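You operate a simulated robot arm through the tools that you are given. There is no shell and no other tool. Be economical: measure what you need, move in short steps, check, and stop when the job is done.

Carry out the task below with a simulated robot arm. There is one attempt and no reset: what you move stays moved.

TASK
Fetch the brush pot and stand it on the packing card on the drawer end of the brown table. Then stack the small tin that says "sequins" from the drawer end of the brown table on top of the small tin marked "beads".
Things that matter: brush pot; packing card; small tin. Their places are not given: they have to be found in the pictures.

It is judged by the outcome, as a careful person would: the job done as asked, and still so three seconds after it is handed in. It fails if anything else is knocked over, pushed out of place, dropped, spilled or broken.

THE ROBOT
A 7-joint arm with a two-finger parallel gripper, fixed in place. Base frame: the origin is at the foot of the arm, x ahead of it, y to its left, z up; the work surface is at about z = 0. Lengths are in cm, angles in rad, forces in N, time in s.
With the tool pointing down near the work surface it reaches from about 24 to 62 cm from the base axis. Its first joint turns from -1.152 to 1.152 rad. Payload 2.6 kg.
Tool frame: the origin (TCP) lies between the finger pads and is the grasp point; the fingertips stand 3 cm ahead of it; z points along the fingers, y is the line along which they close. The gripper opens to 9.4 cm. The fingers are 2.8 cm wide and 1 cm thick; the gripper's body (5 by 9.6 cm) begins 5.5 cm behind the TCP.
Orientation is that of the tool frame in the base frame, as a unit quaternion [w, x, y, z]. With the fingers straight down and closing along the base's y, the tool's x points along the base's -x, its y along +y and its z along -z.

THE INTERFACE
- The arm moves only by the tool arm_command. Its argument "motion" is a list of rows, each a list of 6 numbers: the shift along the tool's x, y, z in units of 50 mm (1.0 is 50 mm), then the turn, a rotation vector about the tool's x, y, z in units of 8 degrees (1.0 is 8 degrees). In form: [[x, y, z, ax, ay, az], ...]. A call has 1 to 8 rows; each row shifts and turns the commanded pose from where the row before left it, along the tool's axes as they then stand. "hand" is the finger opening in cm, from 0 to 9.4, set as the call begins (left out, the last holds). A call with a number of a shift or a turn outside -1 to 1 is refused whole. A row lasts 0.2 s, in which the tool goes at most 5 cm and 0.15 rad; a call with a longer step from one row to the next is refused whole, and so is a gripper value outside its range. A pose out of reach is approached as far as the arm can. The call stops where the force on the tool passes 40 N (or 10 N more than at its start, if that is more) or the arm is blocked; 0.2 s more then pass. The fingers move at their own pace (about 7.2 cm/s each) and stop on an object; they squeeze with about 25 N. The grip force told is the motor's: it shows also when the fingers shut on nothing. Time passes only in rows, and 0.2 s behind the last, so rows that do not move let the fingers close. It gives the time, the measured TCP pose, the force on the tool (base axes), the opening and the grip force at its end, in the units of the frame above (readings bear some noise).
- Cameras (640 x 400 px; columns grow to the right, rows downward): "scene" is fixed at [2.12, 42.74, 55.45]; the picture's right is [-0.86, -0.51, 0.00], its down [-0.33, 0.56, -0.76] and it looks along [0.38, -0.65, -0.65] (base axes); focal length 273 px, centre (320, 200). "wrist" rides on the gripper at [-3.7, 0, -5.8] in the tool frame; the picture's right is [0.00, -1.00, 0.00], its down [0.97, 0.00, -0.24] and it looks along [0.24, 0.00, 0.97] (tool axes); focal length 218 px, centre (320, 200).
- camera(camera): a new picture of that camera. No time passes.
- locate(camera, pixels): there is no depth. For up to 12 entries [column, row, z] of the newest picture of that camera ("zoom" is the newest enlarged one), the place [x, y] in the base frame at which the ray of that pixel passes the height z, good to about 0.3 cm. No time passes.
- inspect(camera, box): a new picture of the part [left, top, right, bottom] of that camera's present view, enlarged. No time passes.
- job_done(): hands the job in; it is judged then, once.

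Work in short steps. Measure before you move; look again where a grasp or a placing could have gone wrong, and mend it. You have 80 turns and 34 pictures in all, the two below and enlarged ones among them. Open the gripper and draw the arm clear of the work before you hand the job in, unless the task says otherwise; then end with one line.

The tools are called after "Call:" as a command line: name --pt "numbers of a row" for each row, then --argument value for the rest, lists and objects as JSON in quotes. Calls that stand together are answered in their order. arm_command: Moves the arm, as the interface text tells. Its arguments: {"type":"object","properties":{"motion":{"type":"array","items":{"type":"array","items":{"type":"number"}}},"hand":{"type":"number"}},"required":["motion"]} The other tools are called the same way: camera (camera) takes a picture; locate (camera, pixels) gives the place at which the rays of pixels pass given heights; inspect (camera, box) takes an enlarged picture of a part of a camera's view; job_done () hands the job in.

At the start:

```text
clock: 0.0
tool_pos: [33.35, 19.21, 36.75]
tool_rot: [0.0, 0.001, 1.0, -0.001]
wrist_force: [-0.3, 0.8, -0.3]
gripper_width: 9.4
grasp_force: 0.0
```

scene: 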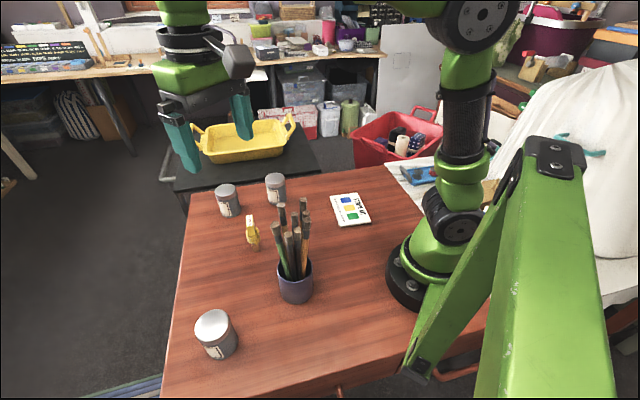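
wrist: 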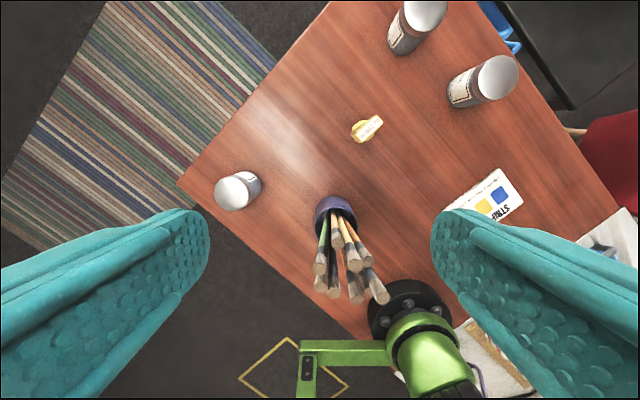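

I'll enlarge the tins, card and table edges to read the labels and find the drawer end.

Call:
inspect --camera "scene" --box '[190, 160, 390, 285]'

Call:
inspect --camera "scene" --box '[150, 275, 390, 400]'

Call:
inspect --camera "wrist" --box '[340, 0, 640, 240]'

```text
3.20 times, centred on (290, 222) of scene
```

zoom: 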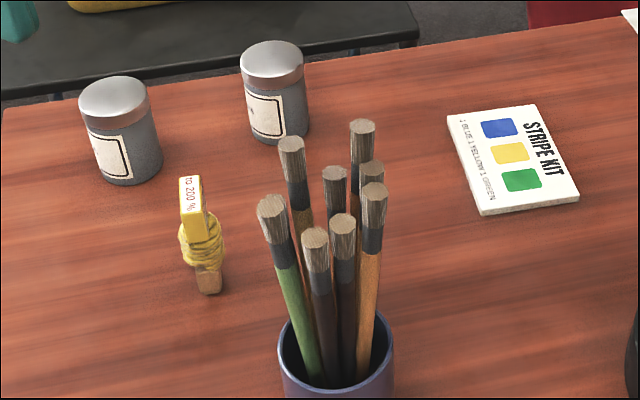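

```text
2.67 times, centred on (270, 338) of scene
```

zoom: 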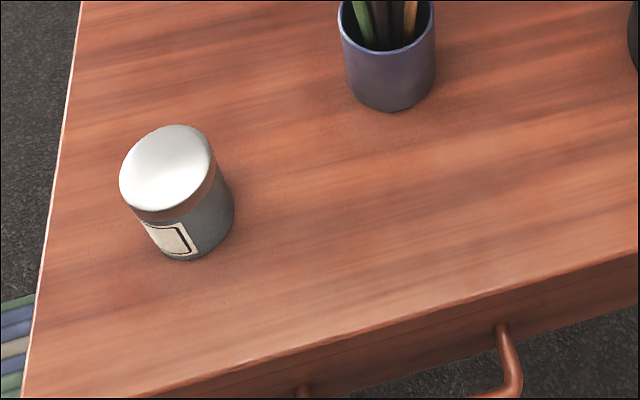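

```text
1.67 times, centred on (490, 120) of wrist
```

zoom: 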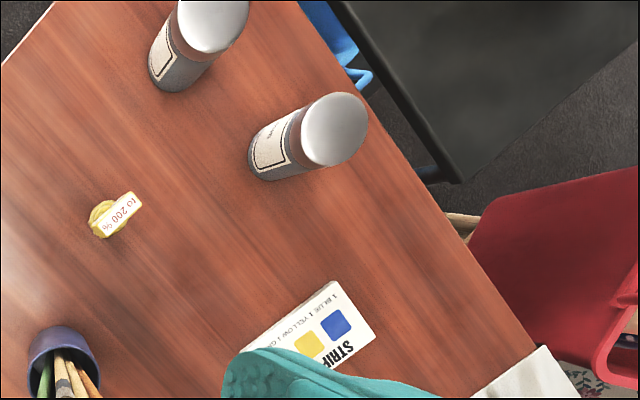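

Call:
locate --camera "scene" --pixels '[[295, 297, 0], [218, 355, 0], [230, 214, 0], [277, 202, 0], [350, 210, 0], [189, 195, 0], [163, 398, 0], [395, 167, 0], [420, 175, 0], [253, 250, 0], [480, 335, 0]]'

Call:
inspect --camera "scene" --box '[340, 130, 640, 330]'

Call:
inspect --camera "wrist" --box '[230, 180, 640, 400]'

```text
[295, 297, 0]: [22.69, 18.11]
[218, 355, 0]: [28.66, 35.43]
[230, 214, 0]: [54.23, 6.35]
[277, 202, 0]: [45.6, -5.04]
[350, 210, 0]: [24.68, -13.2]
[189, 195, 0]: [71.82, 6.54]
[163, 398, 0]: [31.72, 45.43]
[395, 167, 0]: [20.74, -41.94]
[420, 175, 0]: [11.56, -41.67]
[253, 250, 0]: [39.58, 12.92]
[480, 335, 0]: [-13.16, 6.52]
```

```text
2.00 times, centred on (490, 230) of scene
```

zoom: 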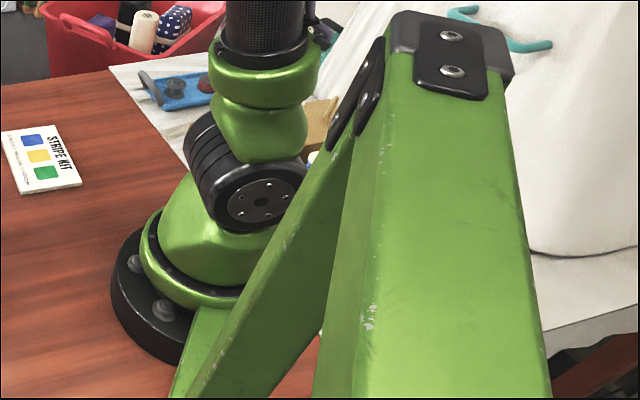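

```text
1.56 times, centred on (435, 290) of wrist
```

zoom: 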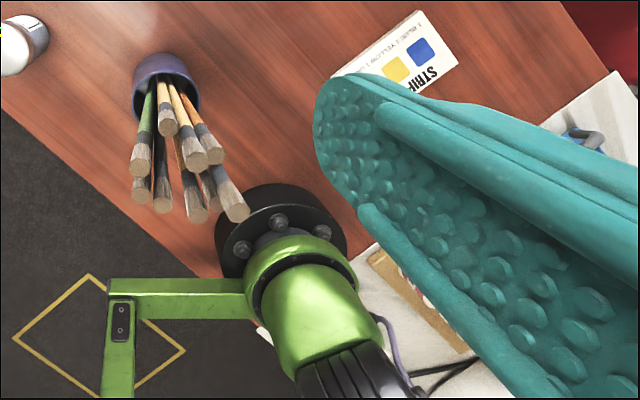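

Labels might be readable with a much tighter enlargement; I try it on the tins.

Call:
inspect --camera "scene" --box '[212, 172, 292, 222]'

Call:
inspect --camera "scene" --box '[190, 310, 246, 365]'

```text
8.00 times, centred on (252, 197) of scene
```

zoom: 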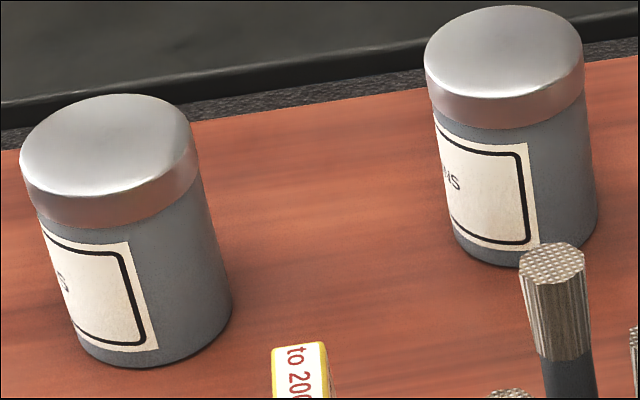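

```text
7.27 times, centred on (218, 338) of scene
```

zoom: 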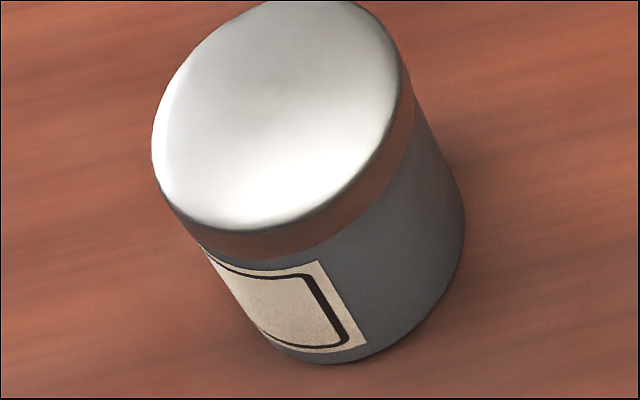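

Call:
inspect --camera "wrist" --box '[380, 0, 530, 110]'

Call:
inspect --camera "wrist" --box '[205, 160, 275, 220]'

```text
3.64 times, centred on (455, 55) of wrist
```

zoom: 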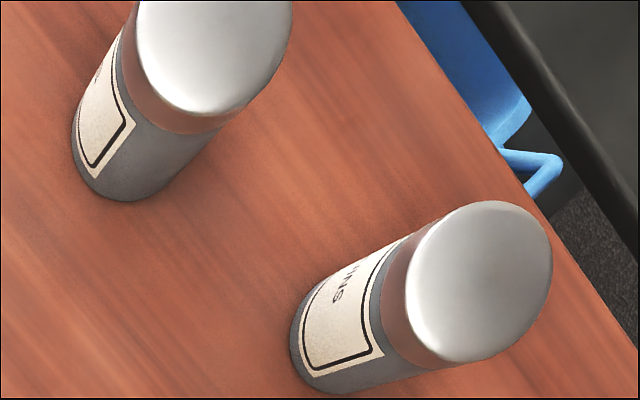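

```text
6.67 times, centred on (240, 190) of wrist
```

zoom: 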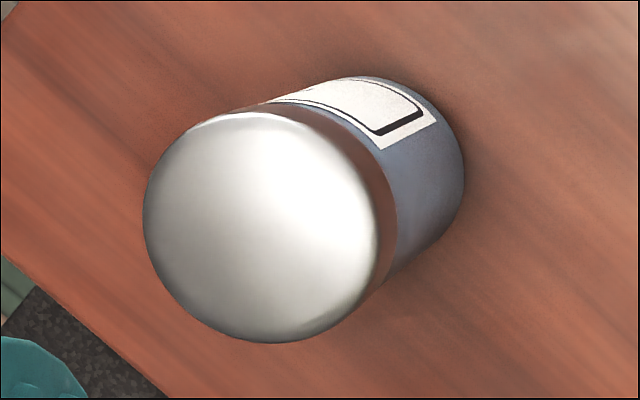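

Right tin ends in "…INS/NS", left in "…S"; I move the camera to the +y side of those two, tilted, to read both.

Call:
arm_command --pt "-0.8 0.2 0.3 0 0 0" --pt "-0.8 0.2 0.3 0 0 0" --pt "-0.73 0.16 0.3 0 0 0" --pt "0 0 0 1 0 0" --pt "0 0 0 1 0 0" --pt "0 0 0 1 0 0" --pt "0 0 0 1 0 0"

Call:
camera --camera "wrist"

```text
clock: 1.6
tool_pos: [44.75, 22.05, 32.12]
tool_rot: [0.001, 0.0, 0.962, -0.272]
wrist_force: [-0.2, 0.0, -0.3]
gripper_width: 9.41
grasp_force: 0.1
out of reach, approached as far as the arm can: row 7
```

```text
22 pictures are left
```

wrist: 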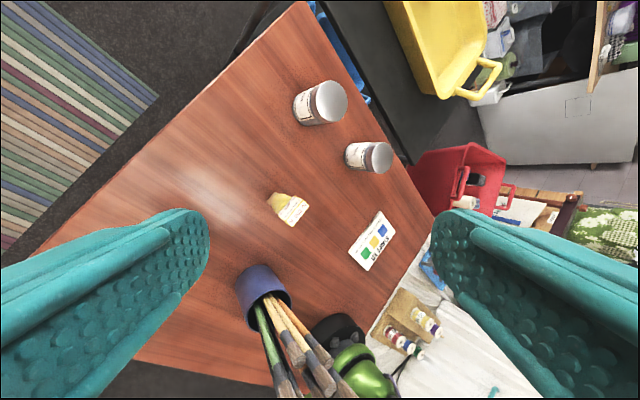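

Call:
inspect --camera "wrist" --box '[280, 70, 400, 180]'

Call:
arm_command --pt "0 0 0 -1 0 0" --pt "0 0 0 -1 0 0" --pt "0 0 0 -1 0 0" --pt "0 0 0 -0.95 0 0" --pt "0.5 0.8 0.2 0 0 0" --pt "0.5 0.8 0.2 0 0 0"

Call:
camera --camera "wrist"

```text
3.64 times, centred on (340, 125) of wrist
```

zoom: 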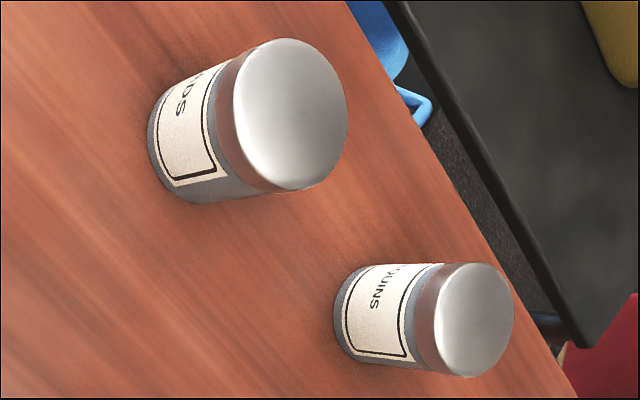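

```text
clock: 3.0
tool_pos: [39.55, 29.95, 30.03]
tool_rot: [0.0, 0.001, 1.0, -0.002]
wrist_force: [0.3, 0.0, 0.2]
gripper_width: 9.4
grasp_force: 0.0
```

```text
20 pictures are left
```

wrist: 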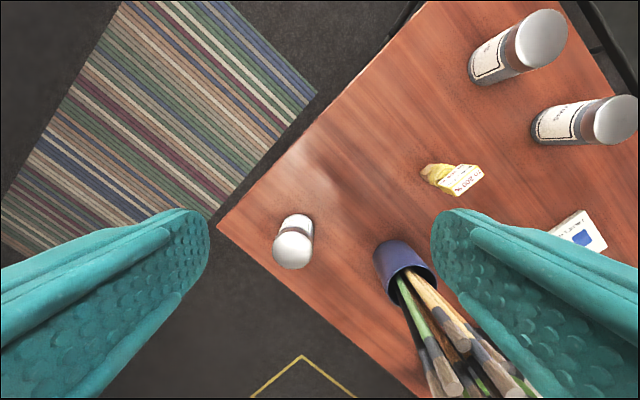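

Call:
inspect --camera "wrist" --box '[265, 205, 325, 275]'

Call:
inspect --camera "wrist" --box '[420, 0, 640, 260]'

```text
5.71 times, centred on (295, 240) of wrist
```

zoom: 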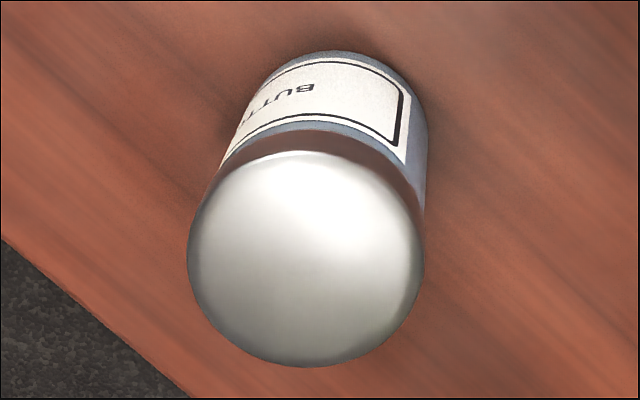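

```text
1.54 times, centred on (530, 130) of wrist
```

zoom: 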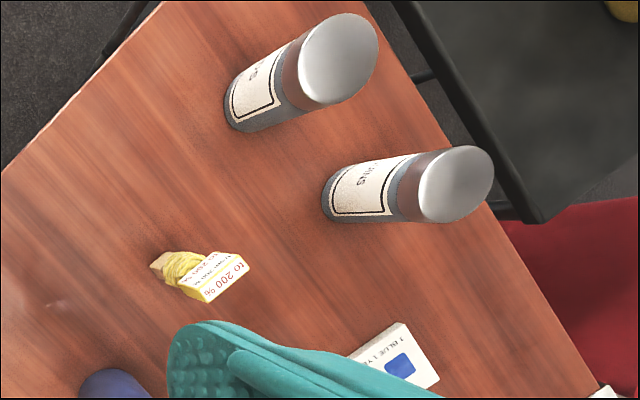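

Tins: BUTTONS (near), BEADS (left), SEQUINS (right); one card only. Now I triangulate heights by comparing scene and wrist rays.

Call:
locate --camera "wrist" --pixels '[[619, 120, 6], [619, 120, 8], [541, 39, 6], [541, 39, 8], [535, 142, 0], [474, 82, 0], [408, 258, 8], [408, 258, 10], [408, 258, 12], [293, 249, 6], [293, 249, 8]]'

Call:
locate --camera "scene" --pixels '[[275, 178.6, 6], [275, 178.6, 8], [225.4, 190.6, 6], [225.4, 190.6, 8], [265, 178.3, 7], [285, 178.9, 7], [276.4, 205.4, 0], [229.5, 217.9, 0], [295, 266, 8], [295, 266, 10], [297.4, 305, 0], [277, 266, 9]]'

Call:
locate --camera "scene" --pixels '[[312.5, 266, 9], [330, 196, 0.5], [358, 192.5, 0.5], [371, 221, 0.5], [341, 227, 0], [214, 324, 7], [303, 202, 16], [281, 207, 16], [304, 222, 18], [250, 217, 3]]'

Call:
inspect --camera "scene" --box '[255, 180, 385, 310]'

```text
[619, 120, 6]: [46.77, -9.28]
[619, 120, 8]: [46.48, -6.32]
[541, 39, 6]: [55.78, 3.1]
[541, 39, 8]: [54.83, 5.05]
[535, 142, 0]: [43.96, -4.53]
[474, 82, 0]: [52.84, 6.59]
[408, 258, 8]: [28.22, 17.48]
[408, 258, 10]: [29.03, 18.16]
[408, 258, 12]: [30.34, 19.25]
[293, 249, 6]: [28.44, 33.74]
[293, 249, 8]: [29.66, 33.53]
```

```text
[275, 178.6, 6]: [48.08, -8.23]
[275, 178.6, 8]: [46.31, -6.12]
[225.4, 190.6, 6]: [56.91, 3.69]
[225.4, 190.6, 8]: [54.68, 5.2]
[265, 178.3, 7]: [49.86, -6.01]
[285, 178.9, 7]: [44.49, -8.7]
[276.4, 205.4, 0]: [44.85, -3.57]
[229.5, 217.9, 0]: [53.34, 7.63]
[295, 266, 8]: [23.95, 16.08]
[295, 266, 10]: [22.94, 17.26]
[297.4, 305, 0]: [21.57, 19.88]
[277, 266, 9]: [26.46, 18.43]
```

```text
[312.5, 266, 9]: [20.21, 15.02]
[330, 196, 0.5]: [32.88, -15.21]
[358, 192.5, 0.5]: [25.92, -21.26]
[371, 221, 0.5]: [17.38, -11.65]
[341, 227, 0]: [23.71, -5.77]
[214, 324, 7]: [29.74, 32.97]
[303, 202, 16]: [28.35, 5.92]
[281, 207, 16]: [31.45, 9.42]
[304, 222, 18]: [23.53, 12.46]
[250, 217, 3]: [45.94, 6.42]
```

```text
3.08 times, centred on (320, 245) of scene
```

zoom: 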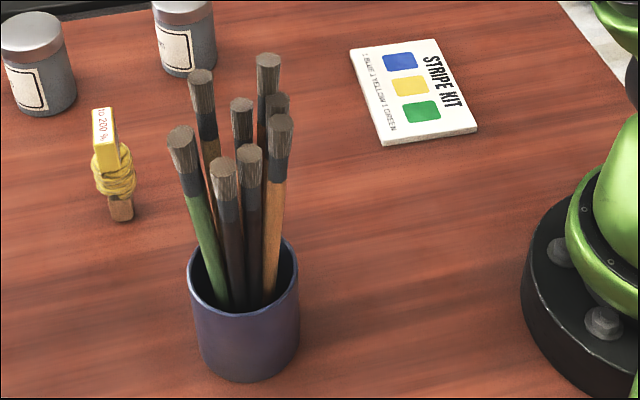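

The pot (centre ≈(23.6,16.8), dia ≈7.2, height ≈8.5) holds brushes up to ~22 cm, so it needs a side grasp. I yaw 90° and then tilt at a safe height so the fingers can come in from +y.

Call:
arm_command --pt "0.8 0.1 -0.4 0 0 0" --pt "0.8 0.1 -0.4 0 0 0" --pt "0.8 0.1 -0.4 0 0 0" --pt "0 0 0 0 0 1" --pt "0 0 0 0 0 1" --pt "0 0 0 0 0 1" --pt "0 0 0 0 0 1" --pt "0 0 0 0 0 1"

Call:
arm_command --pt "0 0 0 0 0 1" --pt "0 0 0 0 0 1" --pt "0 0 0 0 0 1" --pt "0 0 0 0 0 1" --pt "0 0 0 0 0 1" --pt "0 0 0 0 0 1" --pt "0 0 0 0 0 0.25" --pt "0 0 0 0 0 0"

```text
clock: 4.8
tool_pos: [27.71, 31.51, 35.96]
tool_rot: [0.0, 0.342, 0.94, -0.003]
wrist_force: [0.0, -0.4, 0.3]
gripper_width: 9.4
grasp_force: 0.0
```

```text
clock: 6.6
tool_pos: [27.66, 31.47, 35.92]
tool_rot: [0.002, 0.708, 0.706, -0.002]
wrist_force: [-0.1, -0.4, -0.7]
gripper_width: 9.43
grasp_force: 0.1
```

Call:
arm_command --pt "0 0 0 0 -1 0" --pt "0 0 0 0 -1 0" --pt "0 0 0 0 -1 0" --pt "0 0 0 0 -1 0" --pt "0 0 0 0 -1 0" --pt "0 0 0 0 -1 0" --pt "0 0 0 0 -1 0"

```text
clock: 8.2
tool_pos: [27.93, 25.1, 28.42]
tool_rot: [0.335, 0.623, 0.624, -0.333]
wrist_force: [0.2, 0.1, -0.6]
gripper_width: 9.44
grasp_force: 0.1
out of reach, approached as far as the arm can: row 4, 5, 6, 7
```

Call:
arm_command --pt "0.6 -0.4 0 0 0 0" --pt "0.6 -0.4 0 0 0 0"

```text
clock: 8.8
tool_pos: [24.03, 28.13, 23.47]
tool_rot: [0.334, 0.624, 0.623, -0.334]
wrist_force: [0.4, 0.3, -0.3]
gripper_width: 9.4
grasp_force: 0.1
```

Commands continue from the achieved pose. Now I look to refine the pot position before descending.

Call:
camera --camera "wrist"

Call:
camera --camera "scene"

```text
16 pictures are left
```

wrist: 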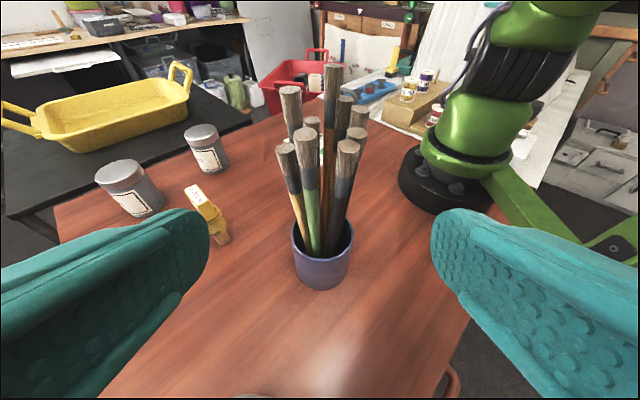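

```text
15 pictures are left
```

scene: 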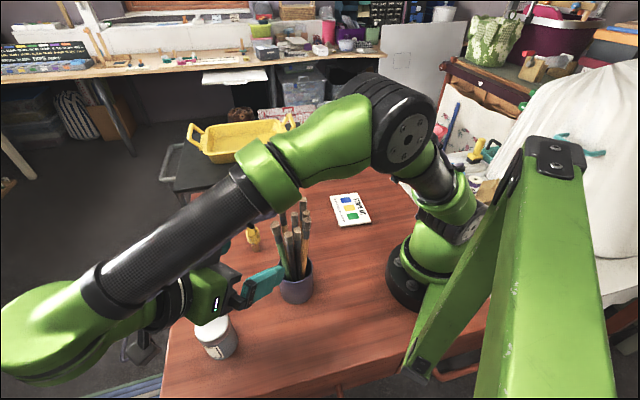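

Call:
locate --camera "wrist" --pixels '[[322, 289, 0], [322, 262, 8], [322, 262, 9], [292, 240, 8.5], [353, 240, 8.5], [322, 240, 8.5], [240, 395, 8], [290, 90, 20], [334, 68, 22]]'

```text
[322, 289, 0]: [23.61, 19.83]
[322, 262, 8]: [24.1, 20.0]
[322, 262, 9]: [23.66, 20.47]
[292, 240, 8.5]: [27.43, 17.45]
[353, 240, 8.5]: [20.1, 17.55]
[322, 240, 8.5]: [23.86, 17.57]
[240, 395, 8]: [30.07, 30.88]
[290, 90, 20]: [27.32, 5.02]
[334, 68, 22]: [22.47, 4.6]
```

Pot centre ≈(23.75,16.4), well aligned in x. I drop straight down to the pre-grasp point 12 cm back along the tool axis.

Call:
arm_command --pt "0.62 -0.02 0.42 0 0 0" --pt "0.62 -0.02 0.42 0 0 0" --pt "0.61 -0.02 0.41 0 0 0"

Call:
camera --camera "scene"

```text
clock: 9.6
tool_pos: [23.57, 28.15, 12.28]
tool_rot: [0.334, 0.623, 0.623, -0.334]
wrist_force: [-0.5, 0.4, 0.1]
gripper_width: 9.42
grasp_force: 0.0
```

```text
14 pictures are left
```

scene: 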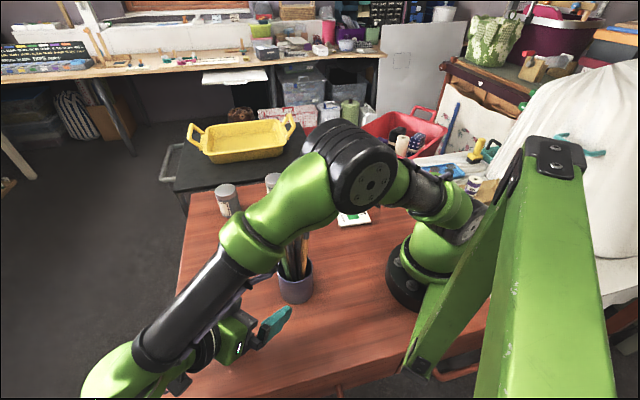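

Call:
camera --camera "wrist"

```text
13 pictures are left
```

wrist: 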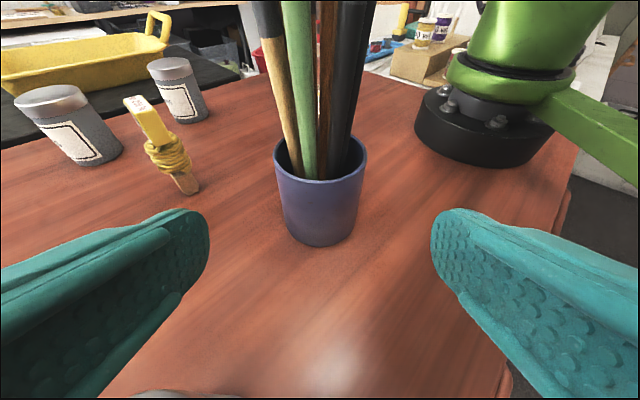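

Estimated elbow ≈(12,20,39) stays clear of the brushes, and the pot is centred between fingers (cols 273–366). I advance 12 cm along the tool axis.

Call:
arm_command --pt "0 0 0.5 0 0 0" --pt "0 0 0.5 0 0 0" --pt "0 0 0.5 0 0 0" --pt "0 0 0.45 0 0 0" --pt "0 0 0.45 0 0 0"

Call:
camera --camera "wrist"

```text
clock: 10.8
tool_pos: [23.71, 18.28, 5.7]
tool_rot: [0.334, 0.623, 0.623, -0.334]
wrist_force: [-0.6, 1.0, 0.7]
gripper_width: 9.39
grasp_force: 0.0
```

```text
12 pictures are left
```

wrist: 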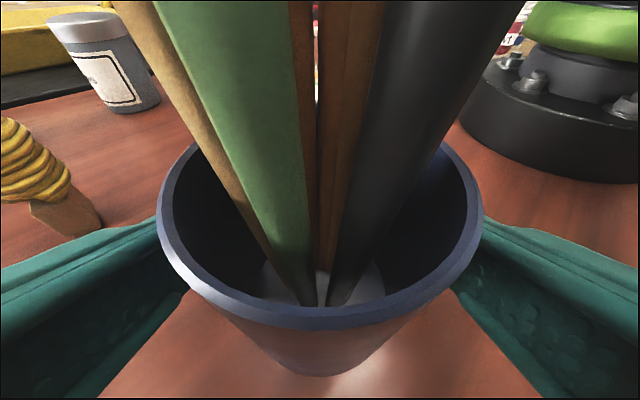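

Clear of brushes and the pot is between the fingers; close.

Call:
arm_command --hand 6 --pt "0 0 0 0 0 0" --pt "0 0 0 0 0 0" --pt "0 0 0 0 0 0"

```text
clock: 11.6
tool_pos: [23.64, 18.24, 5.68]
tool_rot: [0.334, 0.623, 0.624, -0.333]
wrist_force: [0.1, -0.4, -0.4]
gripper_width: 7.42
grasp_force: 25.5
```

Grip holds (7.42 cm, 25 N). Lift 8 cm.

Call:
arm_command --pt "-0.25 0 -0.168 0 0 0" --pt "-0.36 0 -0.242 0 0 0" --pt "-0.36 0 -0.242 0 0 0" --pt "-0.36 0 -0.242 0 0 0"

Call:
arm_command --pt "-0.19 0.244 0.281 0.4145 0 0.2795" --pt "-0.19 0.244 0.281 0.4145 0 0.2795" --pt "-0.19 0.244 0.281 0.4145 0 0.2795" --pt "-0.19 0.244 0.281 0.4145 0 0.2795" --pt "-0.19 0.244 0.281 0.4145 0 0.2795"

```text
clock: 12.6
tool_pos: [23.64, 18.31, 13.63]
tool_rot: [0.334, 0.623, 0.624, -0.334]
wrist_force: [1.3, -0.1, -2.4]
gripper_width: 7.45
grasp_force: 24.5
```

```text
clock: 13.8
tool_pos: [28.58, 9.11, 13.75]
tool_rot: [0.271, 0.723, 0.504, -0.387]
wrist_force: [-0.1, -0.6, -2.7]
gripper_width: 7.46
grasp_force: 24.6
```

Call:
arm_command --pt "-0.19 0.244 0.281 0.4145 0 0.2795" --pt "-0.19 0.244 0.281 0.4145 0 0.2795" --pt "-0.19 0.244 0.281 0.4145 0 0.2795" --pt "-0.19 0.244 0.281 0.4145 0 0.2795" --pt "-0.19 0.244 0.281 0.4145 0 0.2795"

Call:
inspect --camera "scene" --box '[180, 130, 440, 330]'

```text
clock: 15.0
tool_pos: [29.87, -1.31, 13.79]
tool_rot: [0.2, 0.8, 0.371, -0.427]
wrist_force: [-0.5, -0.2, -3.0]
gripper_width: 7.45
grasp_force: 24.8
```

```text
2.00 times, centred on (310, 230) of scene
```

zoom: 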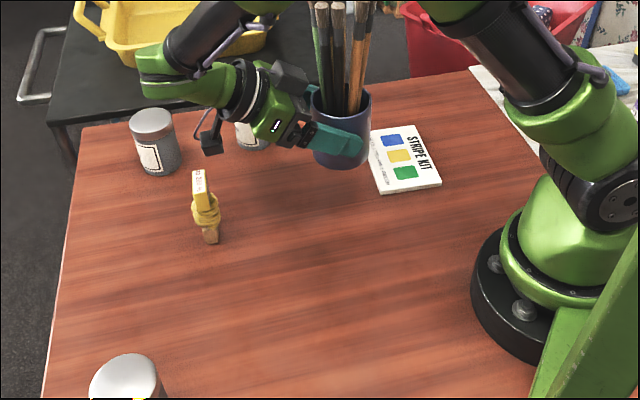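

Call:
arm_command --pt "-0.196 0.135 0.291 0 0 0" --pt "-0.196 0.135 0.291 0 0 0" --pt "-0.196 0.135 0.291 0 0 0" --pt "-0.196 0.135 0.291 0 0 0" --pt "-0.196 0.135 0.291 0 0 0" --pt "-0.196 0.135 0.291 0 0 0"

Call:
inspect --camera "scene" --box '[240, 130, 440, 255]'

```text
clock: 16.4
tool_pos: [26.37, -11.99, 13.96]
tool_rot: [0.201, 0.8, 0.372, -0.427]
wrist_force: [-0.2, -0.6, -2.4]
gripper_width: 7.41
grasp_force: 25.5
```

```text
3.20 times, centred on (340, 192) of scene
```

zoom: 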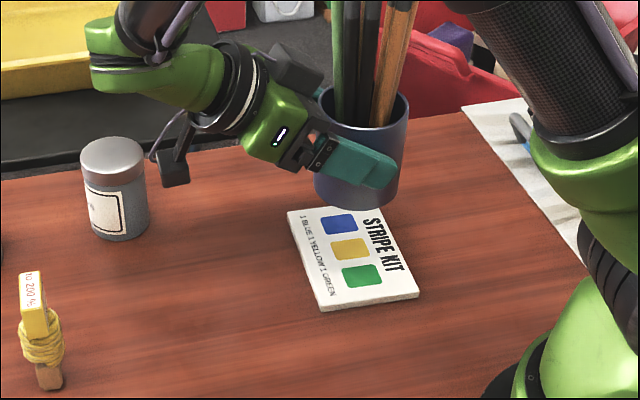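

Call:
locate --camera "zoom" --pixels '[[357, 208, 8.2], [314, 180, 9], [404, 180, 9], [288, 210, 0.5], [329, 307, 0.5], [420, 292, 0.5], [329, 312, 0], [317, 100, 16.7], [408, 100, 16.7]]'

```text
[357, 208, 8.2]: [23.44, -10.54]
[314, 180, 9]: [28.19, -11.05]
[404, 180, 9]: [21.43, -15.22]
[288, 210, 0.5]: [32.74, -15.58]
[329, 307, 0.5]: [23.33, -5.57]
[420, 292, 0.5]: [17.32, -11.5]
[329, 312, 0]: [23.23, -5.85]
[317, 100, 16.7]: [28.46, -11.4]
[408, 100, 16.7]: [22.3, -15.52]
```

Pot centre ≈(24.9,−13.3), right over the card centre. Lower 7 cm, then creep.

Call:
arm_command --pt "0.33 0 0.223 0 0 0" --pt "0.33 0 0.223 0 0 0" --pt "0.3 0 0.2 0 0 0" --pt "0.2 0 0.137 0 0 0"

Call:
arm_command --pt "0.033 0 0.022 0 0 0" --pt "0.033 0 0.022 0 0 0" --pt "0 0 0 0 0 0"

```text
clock: 17.4
tool_pos: [26.14, -11.93, 6.8]
tool_rot: [0.201, 0.8, 0.372, -0.426]
wrist_force: [-0.7, -0.4, -3.3]
gripper_width: 7.4
grasp_force: 25.2
```

```text
clock: 18.2
tool_pos: [26.24, -11.93, 6.5]
tool_rot: [0.202, 0.8, 0.371, -0.427]
wrist_force: [0.3, 1.9, 12.9]
gripper_width: 7.42
grasp_force: 24.4
```

Contact is felt (≈13 N up). Release.

Call:
arm_command --hand 9.4 --pt "-0.008 0 -0.005 0 0 0" --pt "0 0 0 0 0 0" --pt "0 0 0 0 0 0"

Call:
arm_command --pt "0 0 -0.3 0 0 0" --pt "0 0 -0.5 0 0 0" --pt "0 0 -0.5 0 0 0" --pt "0 0 -0.5 0 0 0" --pt "-0.4 0 -0.4 0 0 0" --pt "-0.6 0 -0.4 0 0 0"

Call:
camera --camera "scene"

```text
clock: 19.0
tool_pos: [26.32, -12.03, 6.49]
tool_rot: [0.201, 0.8, 0.372, -0.427]
wrist_force: [0.9, -0.5, 0.2]
gripper_width: 9.42
grasp_force: 0.0
```

```text
clock: 20.4
tool_pos: [31.38, -5.73, 17.88]
tool_rot: [0.199, 0.8, 0.371, -0.427]
wrist_force: [-0.9, 0.1, -0.2]
gripper_width: 9.41
grasp_force: 0.1
```

```text
9 pictures are left
```

scene: 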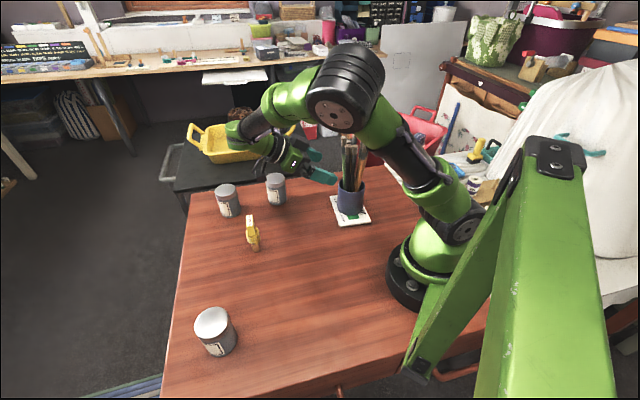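

Pot stands on the card. I back off further and untilt to vertical.

Call:
arm_command --pt "-0.05 0 -0.5 0 0 0" --pt "-0.05 0 -0.5 0 0 0" --pt "0 0 -0.5 0 0 0" --pt "0 0 -0.5 0 0 0"

Call:
arm_command --pt "0 0 0 0 1 0" --pt "0 0 0 0 1 0" --pt "0 0 0 0 1 0" --pt "0 0 0 0 1 0" --pt "0 0 0 0 1 0" --pt "0 0 0 0 1 0" --pt "0 0 0 0 1 0"

```text
clock: 21.4
tool_pos: [36.51, 0.33, 23.91]
tool_rot: [0.202, 0.799, 0.371, -0.428]
wrist_force: [-0.8, -0.9, -0.4]
gripper_width: 9.41
grasp_force: 0.1
```

```text
clock: 23.0
tool_pos: [36.52, 0.37, 23.85]
tool_rot: [0.004, 0.907, 0.422, 0.0]
wrist_force: [-0.1, -0.4, 1.0]
gripper_width: 9.4
grasp_force: 0.0
```

Call:
arm_command --pt "0.09 0.79 0 0 0 0" --pt "0.09 0.79 0 0 0 0" --pt "0.09 0.78 0 0 0 0"

Call:
camera --camera "wrist"

```text
clock: 23.8
tool_pos: [46.39, -6.26, 24.0]
tool_rot: [0.003, 0.906, 0.423, -0.002]
wrist_force: [-1.3, -0.1, -0.2]
gripper_width: 9.39
grasp_force: 0.1
```

```text
8 pictures are left
```

wrist: 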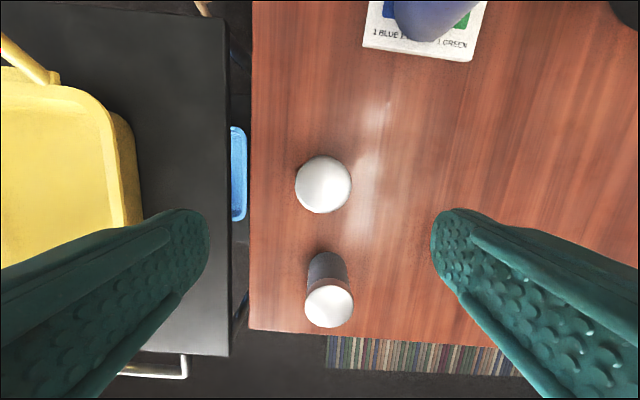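

Call:
locate --camera "wrist" --pixels '[[323, 184, 8], [295, 185, 8], [351, 185, 8], [323, 157, 8], [323, 213, 8], [329, 306, 8], [329, 306, 7.5], [323, 184, 7.5], [327, 256, 0]]'

```text
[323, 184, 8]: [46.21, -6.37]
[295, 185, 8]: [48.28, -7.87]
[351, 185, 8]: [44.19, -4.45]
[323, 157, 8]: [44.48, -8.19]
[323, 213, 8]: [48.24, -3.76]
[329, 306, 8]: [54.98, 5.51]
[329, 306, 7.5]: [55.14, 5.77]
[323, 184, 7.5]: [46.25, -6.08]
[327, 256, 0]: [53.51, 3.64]
```

SEQUINS centre ≈(46.25,−6.15). Descend to TCP z≈5.5 around it.

Call:
arm_command --pt "0 -0.035 0.7 0 0 0" --pt "0 0 0.8 0 0 0" --pt "0 0 0.8 0 0 0" --pt "0 0 0.8 0 0 0" --pt "0 0 0.6 0 0 0"

Call:
arm_command --hand 4 --pt "0 0 0 0 0 0" --pt "0 0 0 0 0 0" --pt "0 0 0 0 0 0"

Call:
arm_command --pt "0 0 -0.4 0 0 0" --pt "0 0 -0.6 0 0 0" --pt "0 0 -0.7 0 0 0" --pt "0 0 -0.7 0 0 0" --pt "0 0 0 0 0 0"

```text
clock: 25.0
tool_pos: [46.29, -6.3, 5.26]
tool_rot: [0.003, 0.907, 0.422, -0.001]
wrist_force: [-0.7, 0.1, 0.4]
gripper_width: 9.37
grasp_force: 0.1
```

```text
clock: 25.8
tool_pos: [46.31, -6.21, 5.29]
tool_rot: [0.003, 0.906, 0.423, -0.001]
wrist_force: [0.1, -0.3, -0.3]
gripper_width: 5.76
grasp_force: 25.0
```

```text
clock: 27.0
tool_pos: [46.17, -6.17, 17.5]
tool_rot: [0.004, 0.906, 0.423, -0.002]
wrist_force: [0.7, 0.7, -2.0]
gripper_width: 5.74
grasp_force: 24.6
```

Tin held (5.75 cm). I check the BEADS tin from here before moving over it.

Call:
camera --camera "wrist"

Call:
inspect --camera "scene" --box '[200, 140, 300, 225]'

```text
7 pictures are left
```

wrist: 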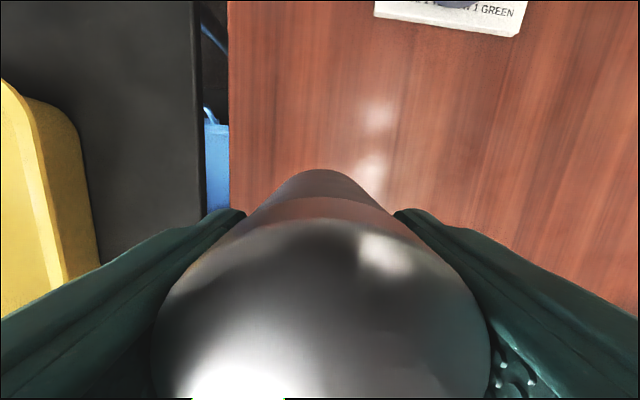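

```text
4.71 times, centred on (250, 182) of scene
```

zoom: 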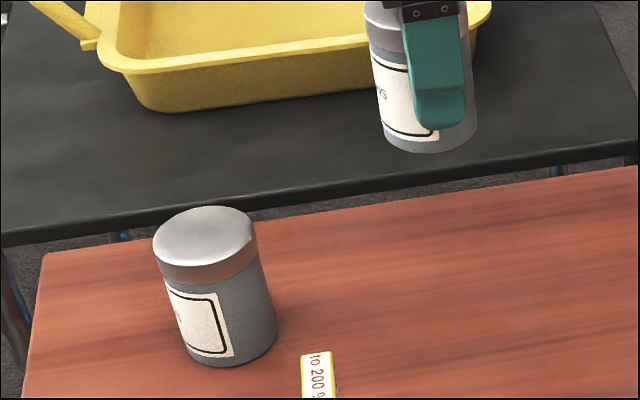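

Call:
locate --camera "zoom" --pixels '[[204, 236, 7.8], [152, 240, 7.8], [257, 233, 7.8], [224, 367, 0], [277, 325, 0], [425, 153, 12.3]]'

```text
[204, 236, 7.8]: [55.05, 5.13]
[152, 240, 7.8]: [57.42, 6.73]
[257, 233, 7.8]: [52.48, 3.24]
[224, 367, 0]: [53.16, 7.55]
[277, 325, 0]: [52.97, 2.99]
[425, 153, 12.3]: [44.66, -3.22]
```

Call:
arm_command --pt "0.5 -0.027 0 0 0 0" --pt "0.6 -0.03 0 0 0 0" --pt "0.6 -0.027 0 0 0 0" --pt "0.6 -0.027 0 0 0 0" --pt "0.61 -0.026 0 0 0 0" --pt "0 0 0 0 0 0"

Call:
inspect --camera "scene" --box '[180, 140, 280, 225]'

```text
clock: 28.4
tool_pos: [55.18, 5.45, 17.33]
tool_rot: [0.003, 0.906, 0.422, -0.002]
wrist_force: [0.4, -0.2, -1.8]
gripper_width: 5.75
grasp_force: 25.1
```

```text
4.71 times, centred on (230, 182) of scene
```

zoom: 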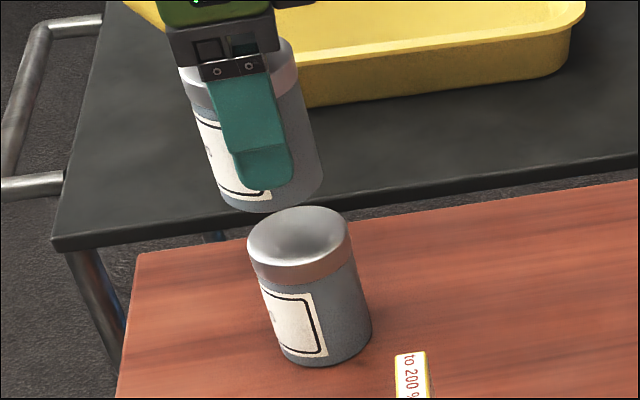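

Call:
locate --camera "zoom" --pixels '[[266, 213, 12.05], [318, 367, 0], [213, 190, 12.05], [324, 178, 12.05], [268, 345, 0], [372, 325, 0], [298, 237, 7.8], [302, 266, 7.8]]'

```text
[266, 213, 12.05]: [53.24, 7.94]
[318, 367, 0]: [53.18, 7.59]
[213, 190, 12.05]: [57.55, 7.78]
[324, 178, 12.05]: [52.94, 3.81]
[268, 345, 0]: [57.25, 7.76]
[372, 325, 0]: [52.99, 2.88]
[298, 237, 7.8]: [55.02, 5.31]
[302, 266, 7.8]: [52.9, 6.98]
```

Held tin lines up to ≈0.3 cm; I correct slightly and lower 3.5 cm, then creep.

Call:
arm_command --pt "-0.054 0.014 0 0 0 0" --pt "0 0 0.3 0 0 0" --pt "0 0 0.25 0 0 0" --pt "0 0 0.13 0 0 0" --pt "0 0 0 0 0 0"

Call:
arm_command --pt "0 0 0.03 0 0 0" --pt "0 0 0.03 0 0 0" --pt "0 0 0 0 0 0"

```text
clock: 29.6
tool_pos: [54.97, 5.25, 13.8]
tool_rot: [0.004, 0.906, 0.422, -0.001]
wrist_force: [-0.2, 0.1, -1.6]
gripper_width: 5.74
grasp_force: 25.2
```

```text
clock: 30.4
tool_pos: [55.07, 5.26, 13.79]
tool_rot: [0.004, 0.906, 0.423, 0.001]
wrist_force: [0.2, 1.7, 13.4]
gripper_width: 5.69
grasp_force: 24.6
```

Call:
inspect --camera "scene" --box '[190, 130, 270, 225]'

```text
4.21 times, centred on (230, 178) of scene
```

zoom: 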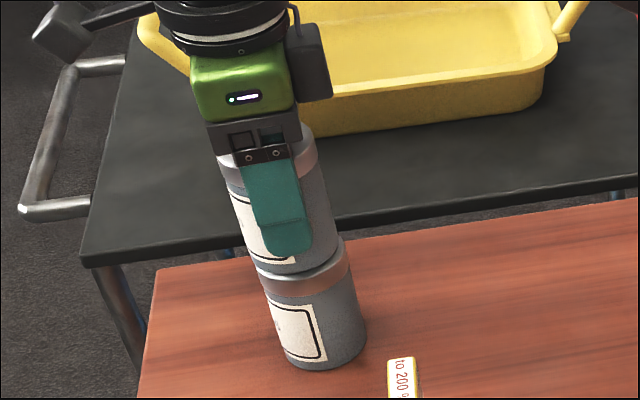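

Stack looks aligned and seated. Release and rise straight up.

Call:
arm_command --hand 8.5 --pt "0 0 -0.01 0 0 0" --pt "0 0 0 0 0 0" --pt "0 0 0 0 0 0"

Call:
arm_command --pt "0 0 -0.3 0 0 0" --pt "0 0 -0.5 0 0 0" --pt "0 0 -0.6 0 0 0" --pt "0 0 -0.6 0 0 0"

Call:
arm_command --pt "-0.6 0 -0.2 0 0 0" --pt "-0.6 0 -0.2 0 0 0" --pt "-0.6 0 0 0 0 0" --pt "0 0 0 0 0 0"

Call:
camera --camera "scene"

```text
clock: 31.2
tool_pos: [54.96, 5.31, 13.66]
tool_rot: [0.004, 0.906, 0.423, -0.002]
wrist_force: [-0.1, 0.3, 0.9]
gripper_width: 8.51
grasp_force: 0.1
```

```text
clock: 32.2
tool_pos: [55.09, 5.29, 23.59]
tool_rot: [0.004, 0.907, 0.422, -0.002]
wrist_force: [0.2, -0.1, -0.1]
gripper_width: 8.52
grasp_force: 0.0
```

```text
clock: 33.2
tool_pos: [49.18, -1.54, 25.77]
tool_rot: [0.004, 0.906, 0.423, 0.0]
wrist_force: [-0.8, 1.2, 0.3]
gripper_width: 8.5
grasp_force: 0.1
```

```text
3 pictures are left
```

scene: 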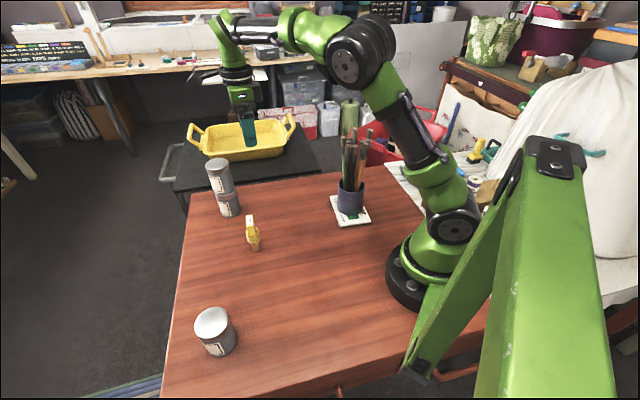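

The tins are stacked, the pot stands on the card, the gripper is open and the arm is clear. I'm handing the job in.

Call:
job_done

```text
The job is handed in.
```

The brush pot stands on the "STRIPE KIT" card, the only card I found on the table, and the "sequins" tin is stacked on the "beads" tin. The last picture showed nothing else disturbed.
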